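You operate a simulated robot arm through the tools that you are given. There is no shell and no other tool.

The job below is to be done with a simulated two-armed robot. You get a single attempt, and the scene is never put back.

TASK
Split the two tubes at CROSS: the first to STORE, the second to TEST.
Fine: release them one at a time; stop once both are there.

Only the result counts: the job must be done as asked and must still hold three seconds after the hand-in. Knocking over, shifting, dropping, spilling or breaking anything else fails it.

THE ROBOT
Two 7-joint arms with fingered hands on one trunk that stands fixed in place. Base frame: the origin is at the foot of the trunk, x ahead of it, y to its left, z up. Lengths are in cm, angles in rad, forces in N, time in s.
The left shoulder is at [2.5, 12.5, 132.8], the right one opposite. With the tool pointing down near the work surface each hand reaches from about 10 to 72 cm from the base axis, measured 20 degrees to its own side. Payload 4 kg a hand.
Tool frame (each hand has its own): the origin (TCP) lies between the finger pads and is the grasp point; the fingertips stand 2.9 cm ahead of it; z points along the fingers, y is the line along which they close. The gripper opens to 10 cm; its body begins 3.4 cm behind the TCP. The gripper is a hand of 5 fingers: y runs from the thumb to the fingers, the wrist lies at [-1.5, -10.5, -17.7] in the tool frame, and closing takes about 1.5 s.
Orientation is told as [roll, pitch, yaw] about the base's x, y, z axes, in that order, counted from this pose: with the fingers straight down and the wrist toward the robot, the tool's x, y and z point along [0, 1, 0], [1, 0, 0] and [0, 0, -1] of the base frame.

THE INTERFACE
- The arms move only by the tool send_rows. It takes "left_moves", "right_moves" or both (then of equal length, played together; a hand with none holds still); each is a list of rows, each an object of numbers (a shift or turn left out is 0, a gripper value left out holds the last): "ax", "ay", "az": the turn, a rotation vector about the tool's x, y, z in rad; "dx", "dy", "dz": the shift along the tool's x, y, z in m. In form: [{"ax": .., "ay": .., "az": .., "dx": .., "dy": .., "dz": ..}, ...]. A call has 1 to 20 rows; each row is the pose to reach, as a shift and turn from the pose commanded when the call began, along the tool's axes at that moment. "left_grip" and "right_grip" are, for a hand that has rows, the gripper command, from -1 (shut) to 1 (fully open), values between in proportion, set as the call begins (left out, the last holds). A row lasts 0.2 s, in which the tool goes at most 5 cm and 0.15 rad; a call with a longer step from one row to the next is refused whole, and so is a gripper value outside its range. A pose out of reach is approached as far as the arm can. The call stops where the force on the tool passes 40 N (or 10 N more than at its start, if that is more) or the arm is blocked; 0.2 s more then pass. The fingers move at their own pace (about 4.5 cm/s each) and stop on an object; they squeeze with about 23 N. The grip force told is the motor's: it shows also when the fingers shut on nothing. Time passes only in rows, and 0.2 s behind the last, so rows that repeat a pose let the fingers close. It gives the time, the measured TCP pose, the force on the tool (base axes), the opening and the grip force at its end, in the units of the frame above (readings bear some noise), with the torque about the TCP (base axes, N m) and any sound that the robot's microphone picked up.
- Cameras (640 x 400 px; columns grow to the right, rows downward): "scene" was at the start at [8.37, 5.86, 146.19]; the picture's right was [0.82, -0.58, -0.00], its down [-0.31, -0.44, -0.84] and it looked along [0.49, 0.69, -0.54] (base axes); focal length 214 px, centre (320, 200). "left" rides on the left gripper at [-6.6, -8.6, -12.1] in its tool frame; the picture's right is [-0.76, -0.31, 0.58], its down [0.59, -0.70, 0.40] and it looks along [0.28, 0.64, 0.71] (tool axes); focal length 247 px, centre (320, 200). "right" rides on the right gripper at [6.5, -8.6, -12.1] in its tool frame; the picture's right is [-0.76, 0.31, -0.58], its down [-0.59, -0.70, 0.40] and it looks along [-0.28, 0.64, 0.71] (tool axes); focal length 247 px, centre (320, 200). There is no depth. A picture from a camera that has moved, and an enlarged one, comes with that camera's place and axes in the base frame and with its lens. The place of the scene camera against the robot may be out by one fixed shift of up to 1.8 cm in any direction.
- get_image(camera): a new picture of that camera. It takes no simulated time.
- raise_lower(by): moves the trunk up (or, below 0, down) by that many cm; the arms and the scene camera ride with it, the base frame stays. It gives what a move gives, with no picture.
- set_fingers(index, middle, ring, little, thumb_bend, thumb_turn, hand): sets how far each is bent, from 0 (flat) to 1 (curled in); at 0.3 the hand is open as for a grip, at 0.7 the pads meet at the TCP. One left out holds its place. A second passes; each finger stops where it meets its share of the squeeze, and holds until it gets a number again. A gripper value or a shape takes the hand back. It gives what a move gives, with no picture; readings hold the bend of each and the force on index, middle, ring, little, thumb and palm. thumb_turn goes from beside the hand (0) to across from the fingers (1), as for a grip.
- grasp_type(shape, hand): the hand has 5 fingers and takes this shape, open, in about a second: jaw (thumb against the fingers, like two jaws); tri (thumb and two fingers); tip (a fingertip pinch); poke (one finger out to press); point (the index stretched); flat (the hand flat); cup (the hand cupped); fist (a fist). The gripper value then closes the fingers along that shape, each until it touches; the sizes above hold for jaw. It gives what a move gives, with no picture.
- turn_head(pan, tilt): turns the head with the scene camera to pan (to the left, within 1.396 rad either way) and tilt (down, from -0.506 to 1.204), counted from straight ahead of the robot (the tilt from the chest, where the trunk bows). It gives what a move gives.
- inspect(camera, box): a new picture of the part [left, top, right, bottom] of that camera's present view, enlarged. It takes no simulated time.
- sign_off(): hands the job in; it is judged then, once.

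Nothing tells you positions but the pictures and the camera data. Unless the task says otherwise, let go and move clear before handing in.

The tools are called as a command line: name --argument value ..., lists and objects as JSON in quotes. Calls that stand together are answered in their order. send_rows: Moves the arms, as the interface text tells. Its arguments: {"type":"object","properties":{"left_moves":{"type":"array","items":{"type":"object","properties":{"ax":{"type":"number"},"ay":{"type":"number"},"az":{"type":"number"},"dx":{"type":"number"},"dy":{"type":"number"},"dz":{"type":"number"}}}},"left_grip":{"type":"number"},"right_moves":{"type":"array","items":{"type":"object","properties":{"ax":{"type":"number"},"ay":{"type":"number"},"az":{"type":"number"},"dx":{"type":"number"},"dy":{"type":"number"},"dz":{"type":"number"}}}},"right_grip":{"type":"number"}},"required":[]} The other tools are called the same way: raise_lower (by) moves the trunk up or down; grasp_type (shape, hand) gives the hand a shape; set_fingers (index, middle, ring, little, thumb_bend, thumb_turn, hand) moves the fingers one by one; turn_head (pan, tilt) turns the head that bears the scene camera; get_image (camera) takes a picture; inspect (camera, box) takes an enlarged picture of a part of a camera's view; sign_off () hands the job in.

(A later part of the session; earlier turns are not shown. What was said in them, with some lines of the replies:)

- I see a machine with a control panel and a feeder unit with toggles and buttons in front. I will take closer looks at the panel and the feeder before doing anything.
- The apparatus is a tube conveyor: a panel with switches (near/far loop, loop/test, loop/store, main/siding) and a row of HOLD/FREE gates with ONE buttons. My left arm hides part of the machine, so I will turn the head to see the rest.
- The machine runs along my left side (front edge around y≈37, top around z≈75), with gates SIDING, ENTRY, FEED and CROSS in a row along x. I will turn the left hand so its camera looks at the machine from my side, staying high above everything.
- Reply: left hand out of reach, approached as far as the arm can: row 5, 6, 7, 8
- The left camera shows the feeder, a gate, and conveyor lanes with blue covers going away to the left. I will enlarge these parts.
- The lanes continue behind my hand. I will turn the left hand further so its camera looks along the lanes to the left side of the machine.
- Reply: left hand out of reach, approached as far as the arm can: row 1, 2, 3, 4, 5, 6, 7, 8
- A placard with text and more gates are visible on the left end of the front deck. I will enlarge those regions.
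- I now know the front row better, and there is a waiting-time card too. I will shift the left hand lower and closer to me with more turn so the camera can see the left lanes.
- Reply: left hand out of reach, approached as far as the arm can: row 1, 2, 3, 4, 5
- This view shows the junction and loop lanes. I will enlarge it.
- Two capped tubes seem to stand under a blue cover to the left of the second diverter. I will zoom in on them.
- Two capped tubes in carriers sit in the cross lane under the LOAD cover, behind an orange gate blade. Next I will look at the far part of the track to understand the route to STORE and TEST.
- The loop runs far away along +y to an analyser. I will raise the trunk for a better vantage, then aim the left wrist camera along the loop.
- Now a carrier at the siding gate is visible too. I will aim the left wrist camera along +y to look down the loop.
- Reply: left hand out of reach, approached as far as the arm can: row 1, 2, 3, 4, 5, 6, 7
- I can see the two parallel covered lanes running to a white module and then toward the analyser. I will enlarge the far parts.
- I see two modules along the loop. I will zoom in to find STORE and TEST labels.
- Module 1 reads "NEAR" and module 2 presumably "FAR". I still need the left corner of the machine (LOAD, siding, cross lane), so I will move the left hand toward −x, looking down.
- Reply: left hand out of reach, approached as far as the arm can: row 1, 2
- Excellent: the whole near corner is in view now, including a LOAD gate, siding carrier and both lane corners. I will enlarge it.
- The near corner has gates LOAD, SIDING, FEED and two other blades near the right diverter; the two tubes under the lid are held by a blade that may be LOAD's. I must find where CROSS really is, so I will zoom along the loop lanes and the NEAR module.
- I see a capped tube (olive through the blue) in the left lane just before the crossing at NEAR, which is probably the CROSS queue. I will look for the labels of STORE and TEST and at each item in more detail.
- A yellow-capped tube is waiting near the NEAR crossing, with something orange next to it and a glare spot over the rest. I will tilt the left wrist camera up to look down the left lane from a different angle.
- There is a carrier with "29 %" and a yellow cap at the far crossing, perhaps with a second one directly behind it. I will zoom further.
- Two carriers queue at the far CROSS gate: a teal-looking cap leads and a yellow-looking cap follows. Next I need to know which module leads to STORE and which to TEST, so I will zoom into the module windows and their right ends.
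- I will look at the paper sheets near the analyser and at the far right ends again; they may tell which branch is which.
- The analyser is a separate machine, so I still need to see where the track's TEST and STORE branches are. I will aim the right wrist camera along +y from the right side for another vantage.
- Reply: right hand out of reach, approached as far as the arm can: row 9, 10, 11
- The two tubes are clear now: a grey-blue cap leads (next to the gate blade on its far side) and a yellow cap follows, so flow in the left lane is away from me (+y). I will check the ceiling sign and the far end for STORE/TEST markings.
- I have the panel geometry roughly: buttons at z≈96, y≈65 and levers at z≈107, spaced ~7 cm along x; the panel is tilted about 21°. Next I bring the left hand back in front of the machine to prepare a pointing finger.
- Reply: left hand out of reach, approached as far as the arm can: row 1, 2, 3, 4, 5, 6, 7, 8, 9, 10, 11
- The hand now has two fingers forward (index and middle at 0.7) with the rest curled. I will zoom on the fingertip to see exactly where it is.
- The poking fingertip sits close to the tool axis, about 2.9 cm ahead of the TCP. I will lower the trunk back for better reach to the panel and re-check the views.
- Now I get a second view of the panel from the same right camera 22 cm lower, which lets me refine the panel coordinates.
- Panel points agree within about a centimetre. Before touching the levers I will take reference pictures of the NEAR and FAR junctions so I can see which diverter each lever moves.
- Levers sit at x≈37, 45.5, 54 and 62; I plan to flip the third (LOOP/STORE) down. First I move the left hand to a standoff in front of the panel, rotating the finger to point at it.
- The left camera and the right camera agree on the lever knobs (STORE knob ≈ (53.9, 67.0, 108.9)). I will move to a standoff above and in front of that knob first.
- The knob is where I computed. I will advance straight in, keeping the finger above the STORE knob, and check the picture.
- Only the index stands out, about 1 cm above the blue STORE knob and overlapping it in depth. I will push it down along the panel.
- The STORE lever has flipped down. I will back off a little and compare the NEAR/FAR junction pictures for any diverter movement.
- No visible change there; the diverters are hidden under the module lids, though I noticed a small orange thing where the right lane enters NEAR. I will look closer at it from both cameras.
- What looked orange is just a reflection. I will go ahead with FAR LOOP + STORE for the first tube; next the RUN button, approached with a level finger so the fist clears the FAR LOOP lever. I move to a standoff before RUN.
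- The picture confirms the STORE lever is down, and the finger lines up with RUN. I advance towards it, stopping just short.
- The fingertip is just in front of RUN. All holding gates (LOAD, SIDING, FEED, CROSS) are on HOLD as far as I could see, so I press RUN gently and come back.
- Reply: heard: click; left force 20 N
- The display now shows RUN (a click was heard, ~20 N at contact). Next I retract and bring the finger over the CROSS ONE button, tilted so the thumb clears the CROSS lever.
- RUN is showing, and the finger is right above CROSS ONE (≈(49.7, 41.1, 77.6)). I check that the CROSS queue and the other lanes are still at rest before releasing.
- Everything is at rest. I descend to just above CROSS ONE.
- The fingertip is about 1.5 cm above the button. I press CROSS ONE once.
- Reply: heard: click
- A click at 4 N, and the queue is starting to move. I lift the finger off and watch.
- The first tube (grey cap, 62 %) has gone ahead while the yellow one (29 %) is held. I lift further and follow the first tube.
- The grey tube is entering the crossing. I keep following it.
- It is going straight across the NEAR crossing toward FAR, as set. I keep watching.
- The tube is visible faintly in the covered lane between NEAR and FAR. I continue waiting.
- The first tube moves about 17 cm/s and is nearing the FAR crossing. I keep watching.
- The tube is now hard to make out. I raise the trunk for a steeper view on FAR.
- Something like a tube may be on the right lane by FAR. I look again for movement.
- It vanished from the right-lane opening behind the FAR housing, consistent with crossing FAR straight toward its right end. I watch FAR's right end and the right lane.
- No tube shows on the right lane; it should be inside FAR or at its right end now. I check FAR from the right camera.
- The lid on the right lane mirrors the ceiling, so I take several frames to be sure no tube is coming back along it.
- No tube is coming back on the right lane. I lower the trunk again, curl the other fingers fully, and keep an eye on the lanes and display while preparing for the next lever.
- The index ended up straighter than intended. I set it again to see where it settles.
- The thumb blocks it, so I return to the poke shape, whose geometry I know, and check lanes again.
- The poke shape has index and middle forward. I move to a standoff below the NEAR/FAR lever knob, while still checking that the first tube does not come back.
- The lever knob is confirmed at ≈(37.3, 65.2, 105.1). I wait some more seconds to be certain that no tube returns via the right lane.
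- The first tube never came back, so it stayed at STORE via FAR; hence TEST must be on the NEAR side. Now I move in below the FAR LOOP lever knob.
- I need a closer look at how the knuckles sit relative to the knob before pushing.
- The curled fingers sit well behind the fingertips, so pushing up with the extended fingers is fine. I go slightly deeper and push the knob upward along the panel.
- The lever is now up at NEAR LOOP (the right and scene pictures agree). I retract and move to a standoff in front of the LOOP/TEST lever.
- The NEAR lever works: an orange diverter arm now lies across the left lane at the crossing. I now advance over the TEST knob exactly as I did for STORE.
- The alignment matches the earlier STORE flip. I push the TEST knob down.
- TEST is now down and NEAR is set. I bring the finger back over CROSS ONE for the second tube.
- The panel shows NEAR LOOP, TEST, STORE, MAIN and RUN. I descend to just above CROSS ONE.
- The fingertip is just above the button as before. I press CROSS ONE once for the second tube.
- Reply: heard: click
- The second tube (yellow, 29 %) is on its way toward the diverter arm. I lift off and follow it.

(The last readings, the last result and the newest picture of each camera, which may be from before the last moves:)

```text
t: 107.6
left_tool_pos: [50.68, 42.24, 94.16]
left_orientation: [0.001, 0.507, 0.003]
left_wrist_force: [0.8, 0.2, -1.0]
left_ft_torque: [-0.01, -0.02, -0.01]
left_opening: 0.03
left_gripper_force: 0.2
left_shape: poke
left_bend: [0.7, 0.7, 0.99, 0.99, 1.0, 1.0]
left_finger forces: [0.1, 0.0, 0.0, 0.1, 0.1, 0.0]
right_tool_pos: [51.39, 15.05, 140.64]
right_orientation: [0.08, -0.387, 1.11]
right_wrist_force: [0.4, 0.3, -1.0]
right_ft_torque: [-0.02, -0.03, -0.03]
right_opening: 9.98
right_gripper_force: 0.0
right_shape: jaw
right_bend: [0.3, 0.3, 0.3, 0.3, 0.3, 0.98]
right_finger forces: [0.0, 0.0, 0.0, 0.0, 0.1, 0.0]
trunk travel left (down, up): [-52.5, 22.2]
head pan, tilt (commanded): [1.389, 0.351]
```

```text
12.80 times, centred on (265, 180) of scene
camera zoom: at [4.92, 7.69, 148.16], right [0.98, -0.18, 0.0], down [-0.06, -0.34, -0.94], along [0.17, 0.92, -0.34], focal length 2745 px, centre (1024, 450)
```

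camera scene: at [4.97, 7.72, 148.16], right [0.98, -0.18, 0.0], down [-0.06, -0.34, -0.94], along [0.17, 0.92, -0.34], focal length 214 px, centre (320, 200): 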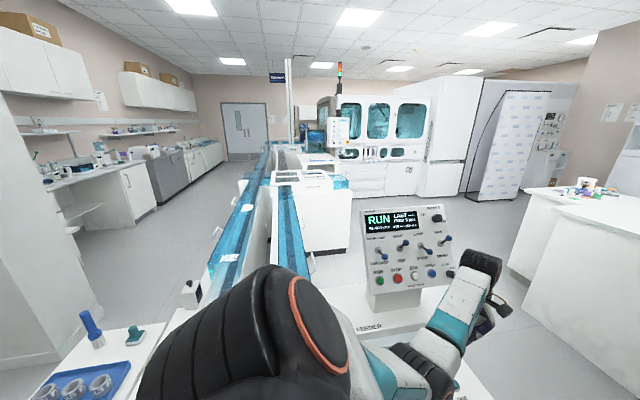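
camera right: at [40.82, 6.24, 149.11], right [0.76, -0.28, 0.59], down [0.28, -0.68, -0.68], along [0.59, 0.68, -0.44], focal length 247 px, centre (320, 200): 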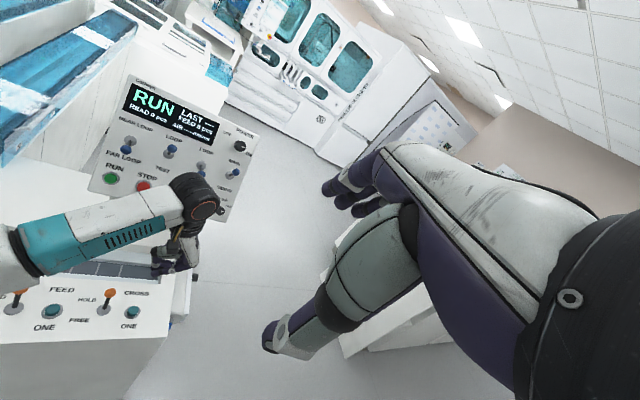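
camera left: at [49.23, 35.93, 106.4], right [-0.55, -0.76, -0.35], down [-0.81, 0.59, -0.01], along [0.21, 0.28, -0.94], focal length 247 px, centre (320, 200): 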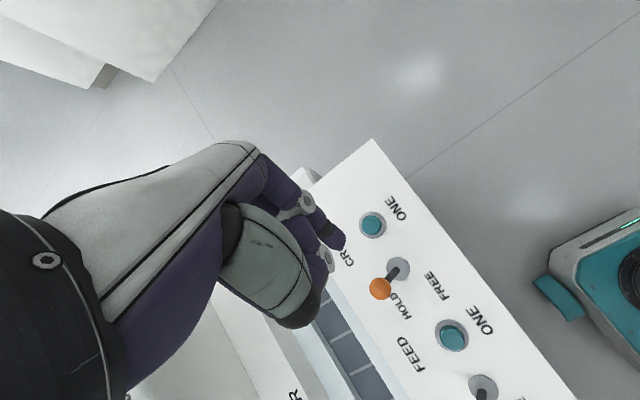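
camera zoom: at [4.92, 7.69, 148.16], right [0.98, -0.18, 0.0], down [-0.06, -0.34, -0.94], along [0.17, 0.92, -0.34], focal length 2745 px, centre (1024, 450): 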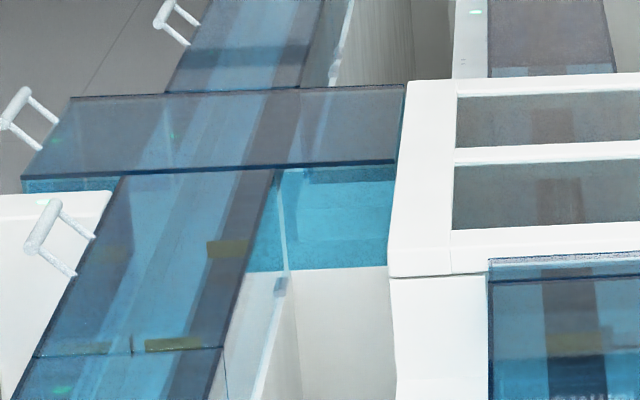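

It turned right at the crossing into NEAR, and an orange diverter arm now closes the right lane there. I watch NEAR's right end for its arrival at TEST.

send_rows --left_moves '[{}, {}, {}, {}, {}]'

inspect --camera "scene" --box '[280, 165, 350, 205]'

send_rows --left_moves '[{}, {}, {}, {}, {}]'

inspect --camera "scene" --box '[280, 165, 350, 205]'

send_rows --left_moves '[{}, {}, {}, {}, {}]'

inspect --camera "scene" --box '[280, 165, 350, 205]'

inspect --camera "right" --box '[60, 60, 260, 220]'

```text
t: 108.8
left_tool_pos: [50.65, 42.22, 94.06]
left_orientation: [0.003, 0.507, 0.001]
left_wrist_force: [-0.3, -1.1, 0.0]
left_ft_torque: [0.0, 0.02, -0.02]
left_opening: 0.02
left_gripper_force: 0.0
left_shape: poke
left_bend: [0.7, 0.7, 0.99, 0.99, 1.0, 1.0]
left_finger forces: [0.0, 0.1, 0.0, 0.1, 0.0, 0.0]
right_tool_pos: [51.41, 14.9, 140.66]
right_orientation: [0.078, -0.387, 1.111]
right_wrist_force: [0.3, 0.8, -0.3]
right_ft_torque: [0.01, -0.03, -0.02]
right_opening: 9.96
right_gripper_force: 0.1
right_shape: jaw
right_bend: [0.3, 0.3, 0.3, 0.3, 0.3, 0.98]
right_finger forces: [0.1, 0.0, 0.0, 0.0, 0.0, 0.0]
trunk travel left (down, up): [-52.5, 22.2]
head pan, tilt (commanded): [1.389, 0.351]
```

```text
9.14 times, centred on (315, 185) of scene
camera zoom: at [4.92, 7.69, 148.16], right [0.98, -0.18, 0.0], down [-0.06, -0.34, -0.94], along [0.17, 0.92, -0.34], focal length 1961 px, centre (366, 337)
```

zoom: 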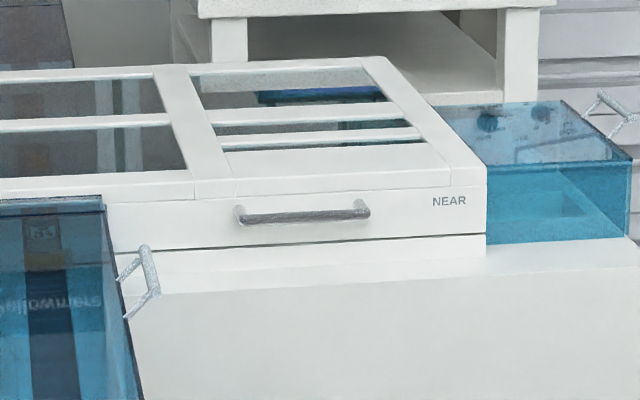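

```text
t: 110.0
left_tool_pos: [50.71, 42.21, 94.11]
left_orientation: [0.001, 0.507, 0.001]
left_wrist_force: [-0.2, -0.2, -0.1]
left_ft_torque: [0.01, -0.02, -0.01]
left_opening: 0.01
left_gripper_force: 0.1
left_shape: poke
left_bend: [0.7, 0.7, 0.99, 0.99, 1.0, 1.0]
left_finger forces: [0.0, 0.1, 0.1, 0.0, 0.0, 0.0]
right_tool_pos: [51.53, 15.02, 140.81]
right_orientation: [0.078, -0.387, 1.111]
right_wrist_force: [0.2, -0.3, -0.5]
right_ft_torque: [-0.02, 0.0, -0.01]
right_opening: 9.99
right_gripper_force: 0.1
right_shape: jaw
right_bend: [0.3, 0.3, 0.3, 0.3, 0.3, 0.98]
right_finger forces: [0.0, 0.0, 0.0, 0.1, 0.0, 0.0]
trunk travel left (down, up): [-52.5, 22.2]
head pan, tilt (commanded): [1.389, 0.351]
```

```text
9.14 times, centred on (315, 185) of scene
camera zoom: at [4.92, 7.69, 148.16], right [0.98, -0.18, 0.0], down [-0.06, -0.34, -0.94], along [0.17, 0.92, -0.34], focal length 1961 px, centre (366, 337)
```

zoom: 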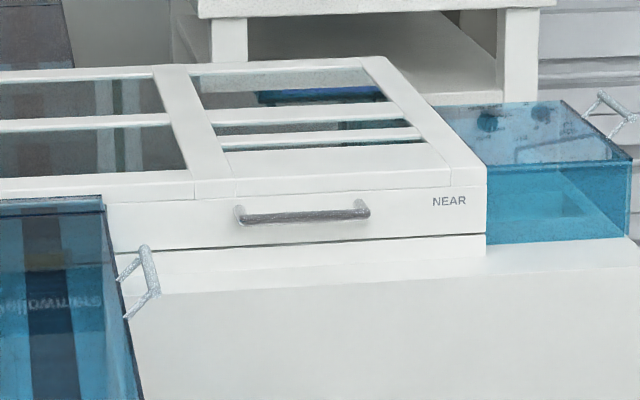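

```text
t: 111.2
left_tool_pos: [50.54, 42.16, 94.25]
left_orientation: [0.002, 0.508, 0.002]
left_wrist_force: [-1.0, 0.2, 0.1]
left_ft_torque: [0.02, 0.0, -0.02]
left_opening: 0.0
left_gripper_force: 0.0
left_shape: poke
left_bend: [0.7, 0.7, 0.99, 0.99, 1.0, 1.0]
left_finger forces: [0.0, 0.0, 0.0, 0.1, 0.0, 0.0]
right_tool_pos: [51.48, 15.03, 140.61]
right_orientation: [0.077, -0.387, 1.11]
right_wrist_force: [-0.1, 0.8, -1.4]
right_ft_torque: [0.01, -0.01, -0.02]
right_opening: 10.0
right_gripper_force: 0.0
right_shape: jaw
right_bend: [0.3, 0.3, 0.3, 0.3, 0.3, 0.98]
right_finger forces: [0.0, 0.0, 0.0, 0.0, 0.0, 0.0]
trunk travel left (down, up): [-52.5, 22.2]
head pan, tilt (commanded): [1.389, 0.351]
```

```text
9.14 times, centred on (315, 185) of scene
camera zoom: at [4.92, 7.69, 148.16], right [0.98, -0.18, 0.0], down [-0.06, -0.34, -0.94], along [0.17, 0.92, -0.34], focal length 1961 px, centre (366, 337)
```

zoom: 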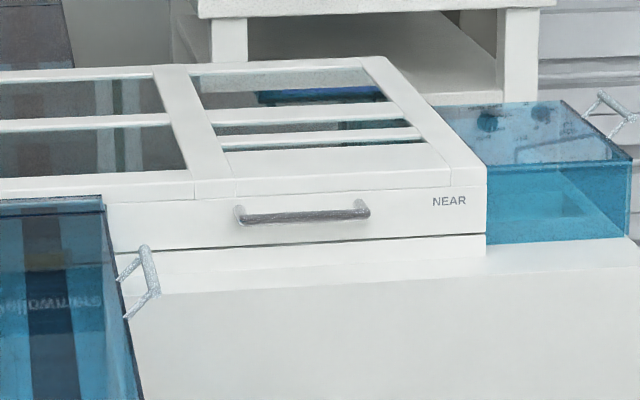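

```text
2.50 times, centred on (160, 140) of right
camera zoom: at [40.77, 6.21, 149.13], right [0.76, -0.28, 0.59], down [0.28, -0.68, -0.68], along [0.59, 0.68, -0.44], focal length 617 px, centre (720, 350)
```

zoom: 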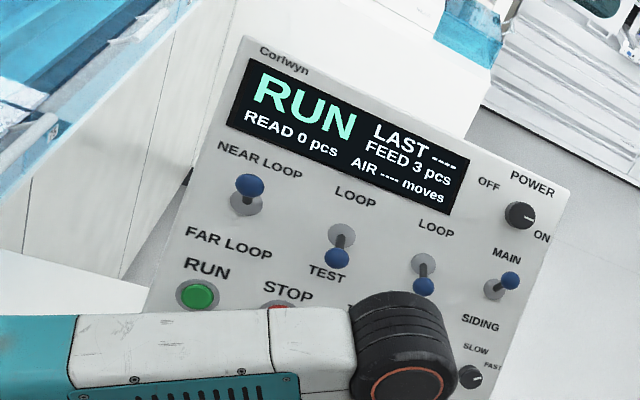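

The second tube passed behind the closed right-lane arm, heading straight on to TEST. I wait for it at NEAR's right end.

send_rows --left_moves '[{}, {}, {}, {}]'

inspect --camera "scene" --box '[310, 165, 360, 200]'

send_rows --left_moves '[{}, {}, {}, {}, {}, {}]'

inspect --camera "scene" --box '[310, 165, 360, 200]'

send_rows --left_moves '[{}, {}, {}, {}, {}, {}, {}, {}, {}, {}, {}, {}]'

inspect --camera "scene" --box '[310, 165, 360, 200]'

inspect --camera "right" --box '[100, 0, 260, 110]'

```text
t: 112.2
left_tool_pos: [50.76, 42.16, 93.99]
left_orientation: [0.002, 0.508, 0.002]
left_wrist_force: [1.1, -0.2, -0.3]
left_ft_torque: [0.0, 0.01, 0.01]
left_opening: 0.0
left_gripper_force: 0.0
left_shape: poke
left_bend: [0.7, 0.7, 0.99, 0.99, 1.0, 1.0]
left_finger forces: [0.0, 0.0, 0.0, 0.0, 0.0, 0.1]
right_tool_pos: [51.51, 15.03, 140.69]
right_orientation: [0.077, -0.388, 1.11]
right_wrist_force: [-0.6, -0.1, 0.1]
right_ft_torque: [-0.01, 0.01, -0.04]
right_opening: 9.97
right_gripper_force: 0.0
right_shape: jaw
right_bend: [0.3, 0.3, 0.3, 0.3, 0.3, 0.98]
right_finger forces: [0.1, 0.0, 0.0, 0.1, 0.0, 0.1]
trunk travel left (down, up): [-52.5, 22.2]
head pan, tilt (commanded): [1.389, 0.351]
```

```text
11.43 times, centred on (335, 182) of scene
camera zoom: at [4.92, 7.69, 148.16], right [0.98, -0.18, 0.0], down [-0.06, -0.34, -0.94], along [0.17, 0.92, -0.34], focal length 2451 px, centre (149, 400)
```

zoom: 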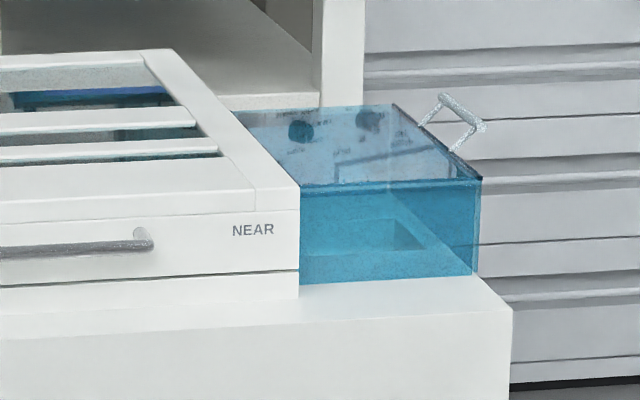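

```text
t: 113.6
left_tool_pos: [50.72, 42.08, 94.15]
left_orientation: [0.002, 0.507, 0.002]
left_wrist_force: [-0.4, -0.1, -1.5]
left_ft_torque: [0.01, 0.01, 0.0]
left_opening: 0.0
left_gripper_force: 0.0
left_shape: poke
left_bend: [0.7, 0.7, 0.99, 0.99, 1.0, 1.0]
left_finger forces: [0.1, 0.0, 0.1, 0.1, 0.1, 0.0]
right_tool_pos: [51.31, 15.02, 140.7]
right_orientation: [0.08, -0.388, 1.11]
right_wrist_force: [-0.8, 0.3, 0.3]
right_ft_torque: [0.02, -0.02, -0.01]
right_opening: 10.0
right_gripper_force: 0.1
right_shape: jaw
right_bend: [0.3, 0.3, 0.3, 0.3, 0.3, 0.98]
right_finger forces: [0.1, 0.0, 0.0, 0.1, 0.1, 0.0]
trunk travel left (down, up): [-52.5, 22.2]
head pan, tilt (commanded): [1.389, 0.351]
```

```text
11.43 times, centred on (335, 182) of scene
camera zoom: at [4.92, 7.69, 148.16], right [0.98, -0.18, 0.0], down [-0.06, -0.34, -0.94], along [0.17, 0.92, -0.34], focal length 2451 px, centre (149, 400)
```

zoom: 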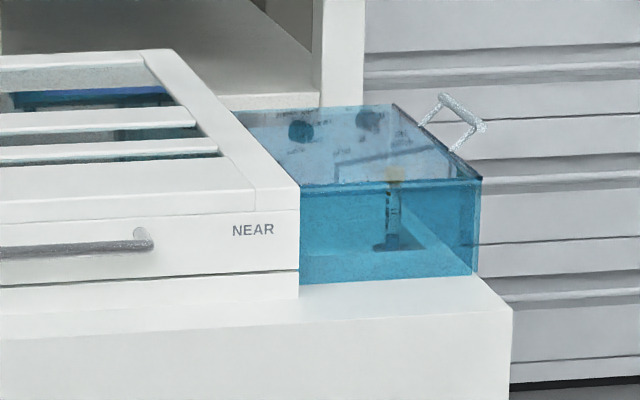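

```text
t: 116.2
left_tool_pos: [50.75, 42.26, 94.07]
left_orientation: [0.002, 0.508, 0.003]
left_wrist_force: [1.2, -0.8, -0.3]
left_ft_torque: [-0.01, -0.01, 0.02]
left_opening: 0.01
left_gripper_force: 0.1
left_shape: poke
left_bend: [0.7, 0.7, 0.99, 0.99, 1.0, 1.0]
left_finger forces: [0.0, 0.0, 0.0, 0.0, 0.0, 0.0]
right_tool_pos: [51.54, 15.12, 140.64]
right_orientation: [0.078, -0.388, 1.108]
right_wrist_force: [0.6, 0.1, 0.9]
right_ft_torque: [-0.02, 0.04, -0.03]
right_opening: 9.99
right_gripper_force: 0.0
right_shape: jaw
right_bend: [0.3, 0.3, 0.3, 0.3, 0.3, 0.98]
right_finger forces: [0.1, 0.0, 0.0, 0.1, 0.0, 0.0]
trunk travel left (down, up): [-52.5, 22.2]
head pan, tilt (commanded): [1.389, 0.351]
```

```text
11.43 times, centred on (335, 182) of scene
camera zoom: at [4.92, 7.69, 148.16], right [0.98, -0.18, 0.0], down [-0.06, -0.34, -0.94], along [0.17, 0.92, -0.34], focal length 2451 px, centre (149, 400)
```

zoom: 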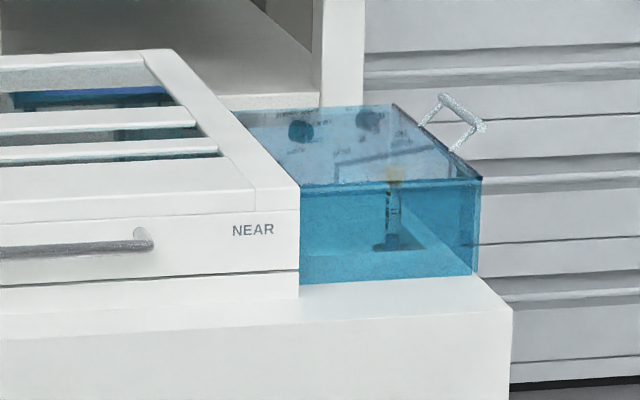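

```text
3.64 times, centred on (180, 55) of right
camera zoom: at [40.77, 6.21, 149.13], right [0.76, -0.28, 0.59], down [0.28, -0.68, -0.68], along [0.59, 0.68, -0.44], focal length 898 px, centre (829, 727)
```

zoom: 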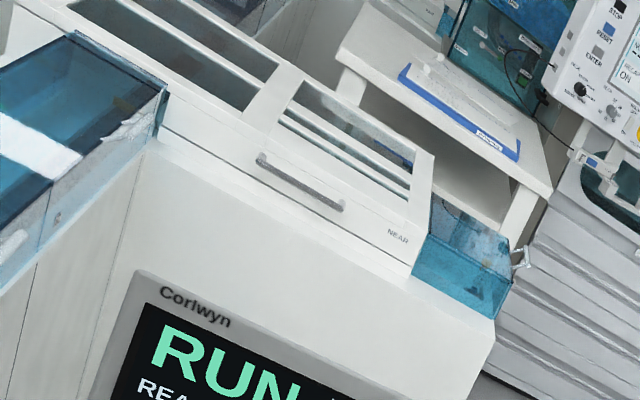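

The second tube now stands still at the end of the TEST branch, and the first has long been at the far branch. Before pressing STOP I move the finger to a standoff in front of the STOP button.

send_rows --left_moves '[{"dx": 0.0098, "dy": -0.0073, "dz": 0.0007, "ax": -0.0371, "ay": 0.1332, "az": -0.0346}, {"dx": 0.0196, "dy": -0.0147, "dz": 0.0013, "ax": -0.0743, "ay": 0.2664, "az": -0.0692}, {"dx": 0.0295, "dy": -0.022, "dz": 0.002, "ax": -0.1114, "ay": 0.3995, "az": -0.1037}, {"dx": 0.0393, "dy": -0.0293, "dz": 0.0026, "ax": -0.1485, "ay": 0.5327, "az": -0.1383}, {"dx": 0.0491, "dy": -0.0367, "dz": 0.0033, "ax": -0.1857, "ay": 0.6659, "az": -0.1729}, {"dx": 0.0589, "dy": -0.044, "dz": 0.0039, "ax": -0.2228, "ay": 0.7991, "az": -0.2075}, {"dx": 0.0687, "dy": -0.0514, "dz": 0.0046, "ax": -0.26, "ay": 0.9323, "az": -0.2421}, {"dx": 0.0785, "dy": -0.0587, "dz": 0.0052, "ax": -0.2971, "ay": 1.0655, "az": -0.2767}, {"dx": 0.0884, "dy": -0.066, "dz": 0.0059, "ax": -0.3342, "ay": 1.1986, "az": -0.3112}, {"dx": 0.0982, "dy": -0.0734, "dz": 0.0065, "ax": -0.3714, "ay": 1.3318, "az": -0.3458}, {"dx": 0.108, "dy": -0.0807, "dz": 0.0072, "ax": -0.4085, "ay": 1.465, "az": -0.3804}]'

get_image --camera "left"

inspect --camera "right" --box '[60, 60, 260, 220]'

inspect --camera "scene" --box '[310, 165, 360, 200]'

```text
t: 118.6
left_tool_pos: [43.15, 52.91, 97.31]
left_orientation: [1.501, 0.001, -0.001]
left_wrist_force: [-0.1, -0.3, 0.4]
left_ft_torque: [-0.01, 0.02, 0.01]
left_opening: 0.0
left_gripper_force: 0.1
left_shape: poke
left_bend: [0.7, 0.7, 0.99, 0.99, 1.0, 1.0]
left_finger forces: [0.0, 0.0, 0.0, 0.0, 0.1, 0.0]
right_tool_pos: [51.42, 15.01, 140.88]
right_orientation: [0.077, -0.388, 1.11]
right_wrist_force: [-0.3, -0.5, -1.1]
right_ft_torque: [0.02, -0.01, 0.02]
right_opening: 10.0
right_gripper_force: 0.0
right_shape: jaw
right_bend: [0.3, 0.3, 0.3, 0.3, 0.3, 0.98]
right_finger forces: [0.0, 0.1, 0.0, 0.0, 0.1, 0.1]
trunk travel left (down, up): [-52.5, 22.2]
head pan, tilt (commanded): [1.389, 0.351]
```

```text
taken
camera left: at [34.65, 40.7, 91.64], right [-0.31, 0.52, -0.79], down [-0.7, 0.44, 0.56], along [0.64, 0.73, 0.23], focal length 247 px, centre (320, 200)
```

left: 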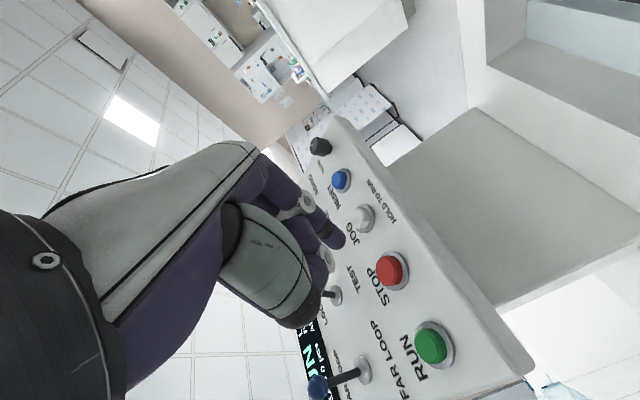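

```text
2.50 times, centred on (160, 140) of right
camera zoom: at [40.73, 6.22, 149.14], right [0.76, -0.28, 0.59], down [0.28, -0.68, -0.68], along [0.59, 0.68, -0.44], focal length 617 px, centre (720, 350)
```

zoom: 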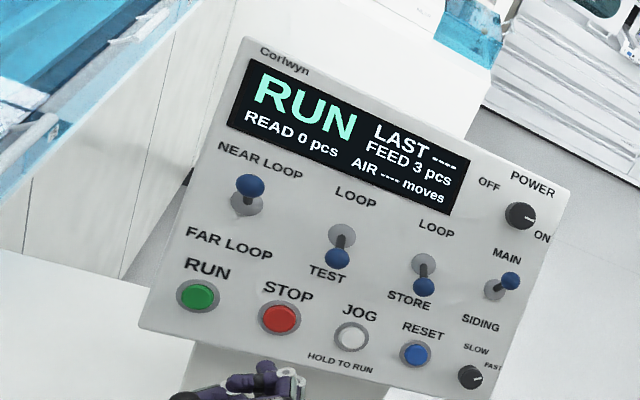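

```text
11.43 times, centred on (335, 182) of scene
camera zoom: at [4.88, 7.7, 148.16], right [0.98, -0.18, 0.0], down [-0.06, -0.34, -0.94], along [0.17, 0.92, -0.34], focal length 2451 px, centre (149, 400)
```

zoom: 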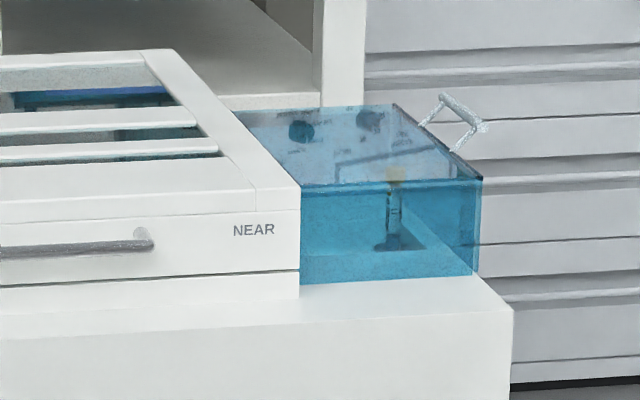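

The alignment matches that of RUN. I advance and press STOP.

send_rows --left_moves '[{"dz": 0.02}, {"dz": 0.04}, {"dz": 0.055}, {"dz": 0.07}, {"dz": 0.078}]'

send_rows --left_moves '[{"dz": 0.004}, {"dz": 0.008}, {"dz": 0.011}, {"dz": 0.013}]'

inspect --camera "right" --box '[60, 60, 260, 220]'

```text
t: 119.8
left_tool_pos: [43.08, 60.74, 96.93]
left_orientation: [1.5, 0.001, 0.002]
left_wrist_force: [0.6, 0.2, -0.1]
left_ft_torque: [-0.02, 0.01, 0.0]
left_opening: 0.0
left_gripper_force: 0.1
left_shape: poke
left_bend: [0.7, 0.7, 0.99, 0.99, 1.0, 1.0]
left_finger forces: [0.0, 0.1, 0.1, 0.0, 0.1, 0.0]
right_tool_pos: [51.47, 15.07, 140.65]
right_orientation: [0.08, -0.386, 1.111]
right_wrist_force: [-0.2, 0.3, -0.8]
right_ft_torque: [0.01, -0.04, 0.0]
right_opening: 10.02
right_gripper_force: 0.0
right_shape: jaw
right_bend: [0.3, 0.3, 0.3, 0.3, 0.3, 0.98]
right_finger forces: [0.1, 0.0, 0.0, 0.0, 0.1, 0.0]
trunk travel left (down, up): [-52.5, 22.2]
head pan, tilt (commanded): [1.389, 0.351]
```

```text
t: 120.8
left_tool_pos: [43.26, 61.89, 97.0]
left_orientation: [1.502, -0.001, 0.001]
left_wrist_force: [0.0, -5.6, 0.3]
left_ft_torque: [-0.09, -0.01, 0.0]
left_opening: 0.0
left_gripper_force: 0.0
left_shape: poke
left_bend: [0.7, 0.7, 0.99, 0.99, 1.0, 1.0]
left_finger forces: [5.4, 0.1, 0.0, 0.0, 0.0, 0.1]
right_tool_pos: [51.39, 14.94, 140.69]
right_orientation: [0.079, -0.387, 1.11]
right_wrist_force: [0.4, 0.3, 0.9]
right_ft_torque: [0.03, 0.01, -0.01]
right_opening: 9.99
right_gripper_force: 0.1
right_shape: jaw
right_bend: [0.3, 0.3, 0.3, 0.3, 0.3, 0.98]
right_finger forces: [0.0, 0.1, 0.0, 0.1, 0.0, 0.0]
trunk travel left (down, up): [-52.5, 22.2]
head pan, tilt (commanded): [1.389, 0.351]
heard: click
```

```text
2.50 times, centred on (160, 140) of right
camera zoom: at [40.76, 6.1, 149.14], right [0.76, -0.28, 0.59], down [0.28, -0.68, -0.68], along [0.59, 0.68, -0.44], focal length 617 px, centre (720, 350)
```

zoom: 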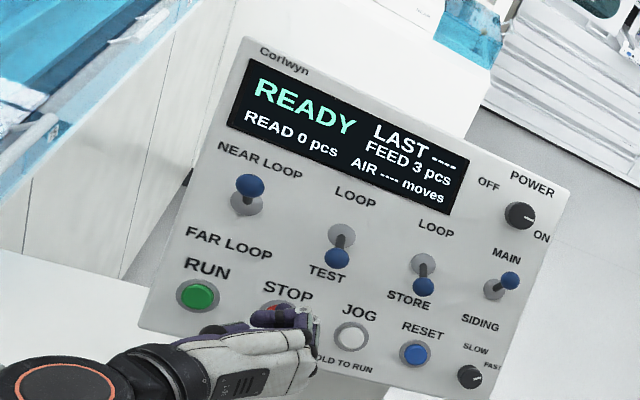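

The display shows READY again, so the line is stopped. I retract from the panel, raise the trunk and look over the near lanes and the FAR end to verify the outcome.

send_rows --left_moves '[{"dz": -0.025}, {"dz": -0.05}, {"dz": -0.075}, {"dz": -0.1}]'

raise_lower --by 22

send_rows --left_moves '[{"dx": 0.0056, "dy": -0.0201, "dz": -0.0047, "ax": 0.0688, "ay": -0.0905, "az": -0.0739}, {"dx": 0.0112, "dy": -0.0403, "dz": -0.0094, "ax": 0.1376, "ay": -0.181, "az": -0.1477}, {"dx": 0.0168, "dy": -0.0604, "dz": -0.0141, "ax": 0.2064, "ay": -0.2715, "az": -0.2216}, {"dx": 0.0224, "dy": -0.0806, "dz": -0.0189, "ax": 0.2752, "ay": -0.362, "az": -0.2954}, {"dx": 0.028, "dy": -0.1007, "dz": -0.0236, "ax": 0.344, "ay": -0.4525, "az": -0.3693}, {"dx": 0.0336, "dy": -0.1209, "dz": -0.0283, "ax": 0.4128, "ay": -0.543, "az": -0.4431}, {"dx": 0.0393, "dy": -0.141, "dz": -0.033, "ax": 0.4817, "ay": -0.6335, "az": -0.517}, {"dx": 0.0449, "dy": -0.1611, "dz": -0.0377, "ax": 0.5505, "ay": -0.724, "az": -0.5909}, {"dx": 0.0505, "dy": -0.1813, "dz": -0.0424, "ax": 0.6193, "ay": -0.8145, "az": -0.6647}, {"dx": 0.0561, "dy": -0.2014, "dz": -0.0471, "ax": 0.6881, "ay": -0.905, "az": -0.7386}, {"dx": 0.0617, "dy": -0.2216, "dz": -0.0519, "ax": 0.7569, "ay": -0.9955, "az": -0.8124}, {"dx": 0.0673, "dy": -0.2417, "dz": -0.0566, "ax": 0.8257, "ay": -1.086, "az": -0.8863}, {"dx": 0.0729, "dy": -0.2619, "dz": -0.0613, "ax": 0.8945, "ay": -1.1765, "az": -0.9601}, {"dx": 0.0785, "dy": -0.282, "dz": -0.066, "ax": 0.9633, "ay": -1.267, "az": -1.034}]'

get_image --camera "left"

get_image --camera "scene"

```text
t: 121.8
left_tool_pos: [43.3, 52.05, 97.7]
left_orientation: [1.503, -0.001, 0.002]
left_wrist_force: [-1.1, -0.4, 0.7]
left_ft_torque: [-0.01, -0.02, -0.01]
left_opening: 0.01
left_gripper_force: 0.2
left_shape: poke
left_bend: [0.7, 0.7, 0.99, 0.99, 1.0, 1.0]
left_finger forces: [0.0, 0.0, 0.0, 0.0, 0.1, 0.0]
right_tool_pos: [51.49, 15.01, 140.68]
right_orientation: [0.078, -0.387, 1.108]
right_wrist_force: [0.1, -0.3, -0.9]
right_ft_torque: [0.0, -0.01, -0.01]
right_opening: 9.98
right_gripper_force: 0.1
right_shape: jaw
right_bend: [0.3, 0.3, 0.3, 0.3, 0.3, 0.98]
right_finger forces: [0.0, 0.0, 0.0, 0.1, 0.0, 0.0]
trunk travel left (down, up): [-52.5, 22.2]
head pan, tilt (commanded): [1.389, 0.351]
```

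```text
t: 124.1
left_tool_pos: [43.19, 52.18, 119.53]
left_orientation: [1.502, 0.0, 0.001]
left_wrist_force: [0.4, 0.6, -0.1]
left_ft_torque: [0.0, 0.01, 0.0]
left_opening: 0.01
left_gripper_force: 0.1
left_shape: poke
left_bend: [0.7, 0.7, 0.99, 0.99, 1.0, 1.0]
left_finger forces: [0.0, 0.0, 0.1, 0.0, 0.0, 0.1]
right_tool_pos: [51.46, 15.1, 162.71]
right_orientation: [0.079, -0.387, 1.11]
right_wrist_force: [0.7, 0.3, -0.1]
right_ft_torque: [0.01, 0.02, 0.04]
right_opening: 10.0
right_gripper_force: 0.0
right_shape: jaw
right_bend: [0.3, 0.3, 0.3, 0.3, 0.3, 0.98]
right_finger forces: [0.0, 0.0, 0.0, 0.0, 0.0, 0.1]
trunk travel left (down, up): [-74.5, 0.2]
head pan, tilt (commanded): [1.389, 0.351]
```

```text
t: 127.1
left_tool_pos: [16.91, 50.63, 125.29]
left_orientation: [-0.005, 0.002, 1.303]
left_wrist_force: [0.1, -0.2, 0.1]
left_ft_torque: [0.0, 0.03, 0.02]
left_opening: 0.0
left_gripper_force: 0.1
left_shape: poke
left_bend: [0.7, 0.7, 0.99, 0.99, 1.0, 1.0]
left_finger forces: [0.0, 0.0, 0.0, 0.0, 0.0, 0.0]
left hand out of reach, approached as far as the arm can: row 11, 12, 13, 14
right_tool_pos: [51.28, 15.05, 162.7]
right_orientation: [0.076, -0.385, 1.11]
right_wrist_force: [0.3, 0.0, -0.5]
right_ft_torque: [-0.03, -0.01, -0.02]
right_opening: 9.98
right_gripper_force: 0.0
right_shape: jaw
right_bend: [0.3, 0.3, 0.3, 0.3, 0.3, 0.98]
right_finger forces: [0.0, 0.1, 0.1, 0.0, 0.1, 0.0]
trunk travel left (down, up): [-74.5, 0.2]
head pan, tilt (commanded): [1.389, 0.351]
```

```text
taken
camera left: at [21.03, 40.79, 137.4], right [0.65, -0.5, -0.57], down [-0.75, -0.52, -0.4], along [-0.1, 0.69, -0.72], focal length 247 px, centre (320, 200)
```

left: 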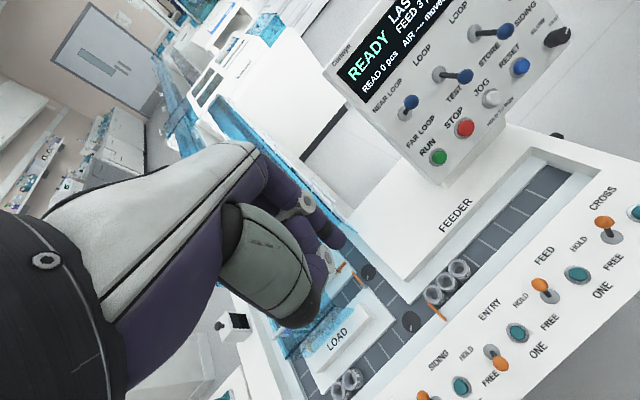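

```text
taken
camera scene: at [4.24, 7.91, 170.19], right [0.98, -0.18, 0.0], down [-0.06, -0.34, -0.94], along [0.17, 0.92, -0.35], focal length 214 px, centre (320, 200)
```

scene: 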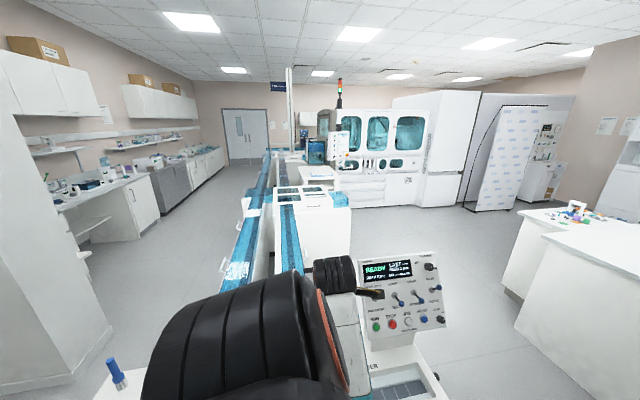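

inspect --camera "left" --box '[230, 240, 510, 400]'

inspect --camera "scene" --box '[288, 146, 318, 166]'

inspect --camera "scene" --box '[310, 180, 360, 210]'

inspect --camera "left" --box '[180, 0, 260, 60]'

```text
2.29 times, centred on (370, 320) of left
camera zoom: at [21.03, 40.79, 137.4], right [0.65, -0.5, -0.57], down [-0.75, -0.52, -0.4], along [-0.1, 0.69, -0.72], focal length 564 px, centre (206, -74)
```

zoom: 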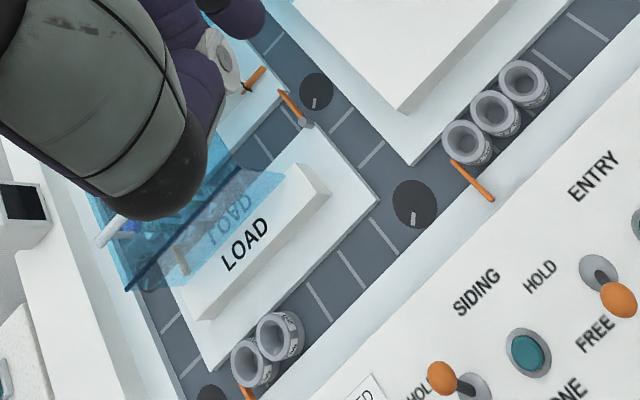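

```text
16.00 times, centred on (303, 156) of scene
camera zoom: at [4.24, 7.91, 170.19], right [0.98, -0.18, 0.0], down [-0.06, -0.34, -0.94], along [0.17, 0.92, -0.35], focal length 3432 px, centre (592, 904)
```

zoom: 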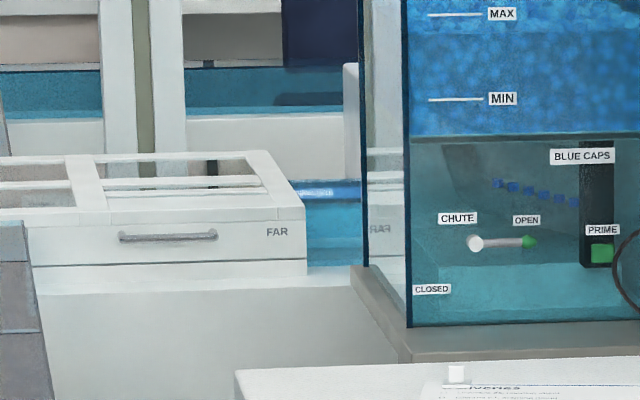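

```text
12.80 times, centred on (335, 195) of scene
camera zoom: at [4.24, 7.91, 170.19], right [0.98, -0.18, 0.0], down [-0.06, -0.34, -0.94], along [0.17, 0.92, -0.35], focal length 2745 px, centre (128, 264)
```

zoom: 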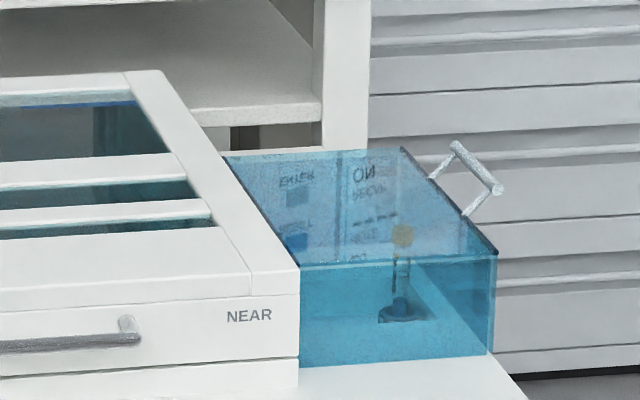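

```text
6.67 times, centred on (220, 30) of left
camera zoom: at [21.03, 40.79, 137.4], right [0.65, -0.5, -0.57], down [-0.75, -0.52, -0.4], along [-0.1, 0.69, -0.72], focal length 1646 px, centre (987, 1333)
```

zoom: 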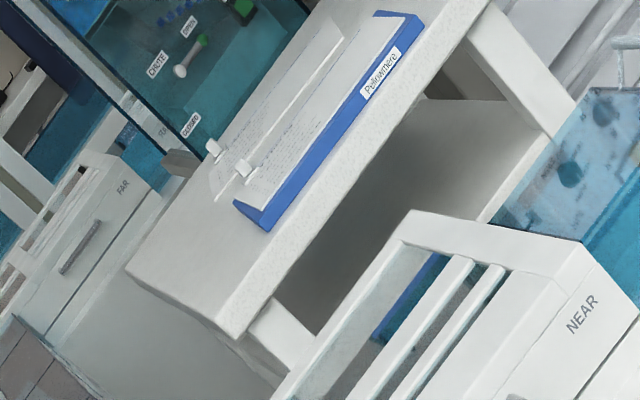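

The near lanes still hold exactly what they did (3 feed, 2 siding, 2 at LOAD). I check the FAR right-lane mouth for a closed diverter arm, as seen at NEAR.

inspect --camera "scene" --box '[276, 152, 300, 168]'

inspect --camera "scene" --box '[276, 195, 306, 215]'

inspect --camera "left" --box '[165, 0, 205, 40]'

```text
16.00 times, centred on (288, 160) of scene
camera zoom: at [4.24, 7.91, 170.19], right [0.98, -0.18, 0.0], down [-0.06, -0.34, -0.94], along [0.17, 0.92, -0.35], focal length 3432 px, centre (832, 840)
```

zoom: 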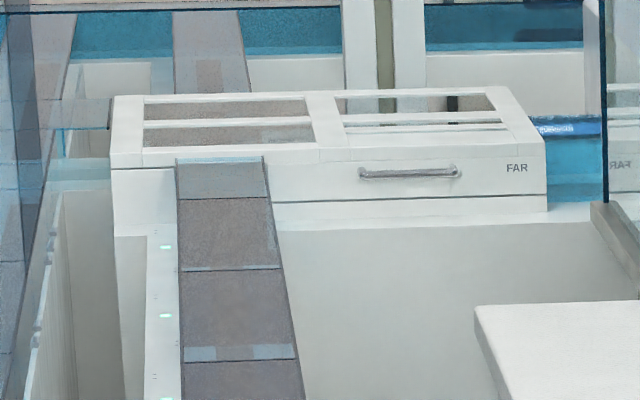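

```text
16.00 times, centred on (291, 205) of scene
camera zoom: at [4.24, 7.91, 170.19], right [0.98, -0.18, 0.0], down [-0.06, -0.34, -0.94], along [0.17, 0.92, -0.35], focal length 3432 px, centre (784, 120)
```

zoom: 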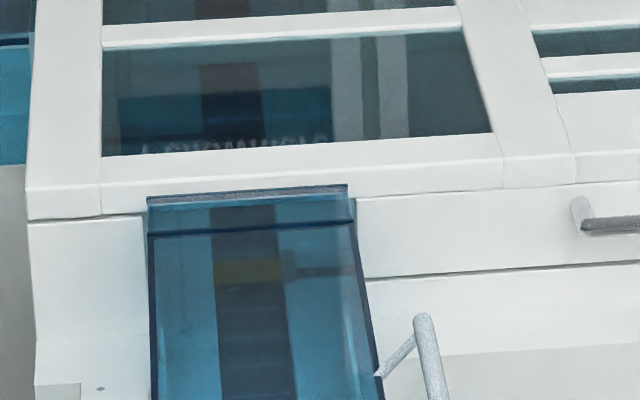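

```text
10.00 times, centred on (185, 20) of left
camera zoom: at [21.03, 40.79, 137.4], right [0.65, -0.5, -0.57], down [-0.75, -0.52, -0.4], along [-0.1, 0.69, -0.72], focal length 2470 px, centre (1670, 2000)
```

zoom: 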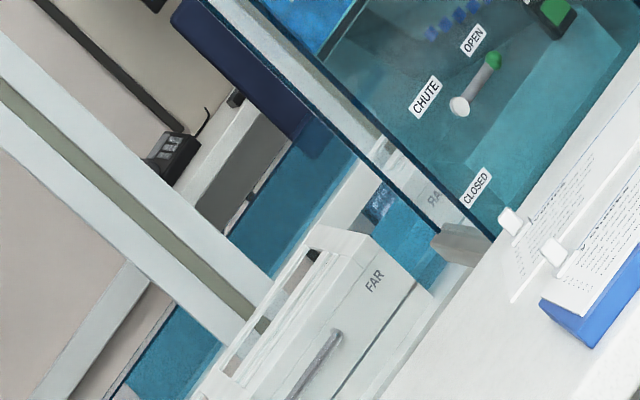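

inspect --camera "scene" --box '[258, 143, 288, 163]'

inspect --camera "left" --box '[150, 10, 190, 50]'

inspect --camera "right" --box '[150, 0, 200, 32]'

```text
16.00 times, centred on (273, 153) of scene
camera zoom: at [4.24, 7.91, 170.19], right [0.98, -0.18, 0.0], down [-0.06, -0.34, -0.94], along [0.17, 0.92, -0.35], focal length 3432 px, centre (1072, 952)
```

zoom: 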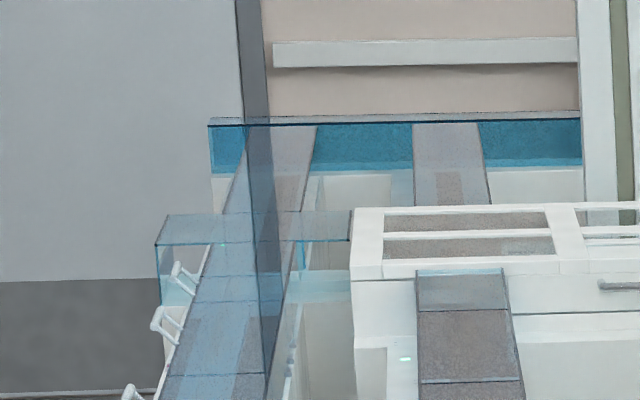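

```text
10.00 times, centred on (170, 30) of left
camera zoom: at [21.03, 40.79, 137.4], right [0.65, -0.5, -0.57], down [-0.75, -0.52, -0.4], along [-0.1, 0.69, -0.72], focal length 2470 px, centre (1820, 1900)
```

zoom: 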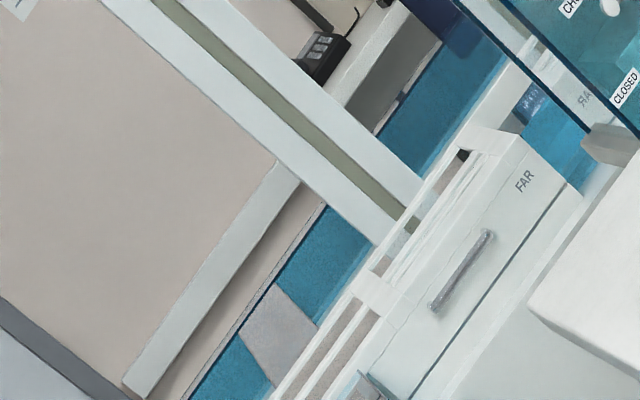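

```text
12.50 times, centred on (175, 16) of right
camera zoom: at [40.65, 6.45, 171.15], right [0.76, -0.28, 0.59], down [0.28, -0.68, -0.67], along [0.59, 0.68, -0.44], focal length 3087 px, centre (2132, 2500)
```

zoom: 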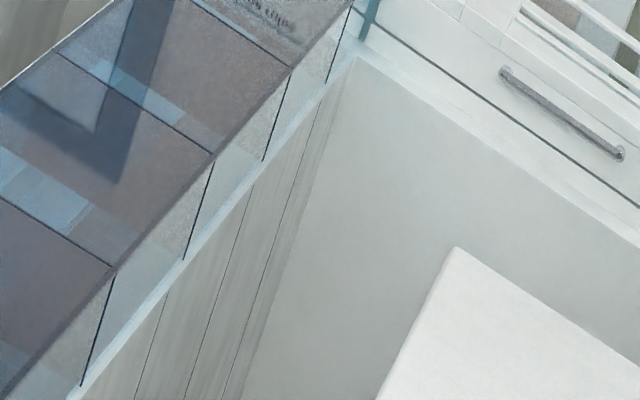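

The yellow tube is at rest at NEAR's right end (TEST). I could not see the grey one directly, because the dispenser hides FAR's right end. It crossed FAR straight toward STORE, and it is in none of the lanes I could see. The line is stopped (READY), all other carriers are unmoved and both hands are clear, so I hand in.

sign_off

```text
The job is handed in.
```

The two tubes at CROSS have been split: the first went to STORE and the second to TEST. I released them one at a time, stopped the line afterwards (the display shows READY), and handed the job in.

- **First tube (grey cap, 62 %):** I sent it with FAR LOOP and STORE set. I saw it go straight into the FAR module, but its resting place there is hidden from the cameras. It never came back on the right-hand return lane, and it is not in the near lanes I could see. I take it to be at STORE, but I could not see it there.
- **Second tube (yellow cap, 29 %):** I sent it with NEAR LOOP and TEST set. I saw it arrive and stand still at the right end of the NEAR module.
- **Everything else:** the three feeder carriers and two siding carriers are where they were. The two tubes at LOAD looked unmoved, though my last view of them was partly blocked. The panel levers are left at NEAR LOOP, TEST, STORE and MAIN.
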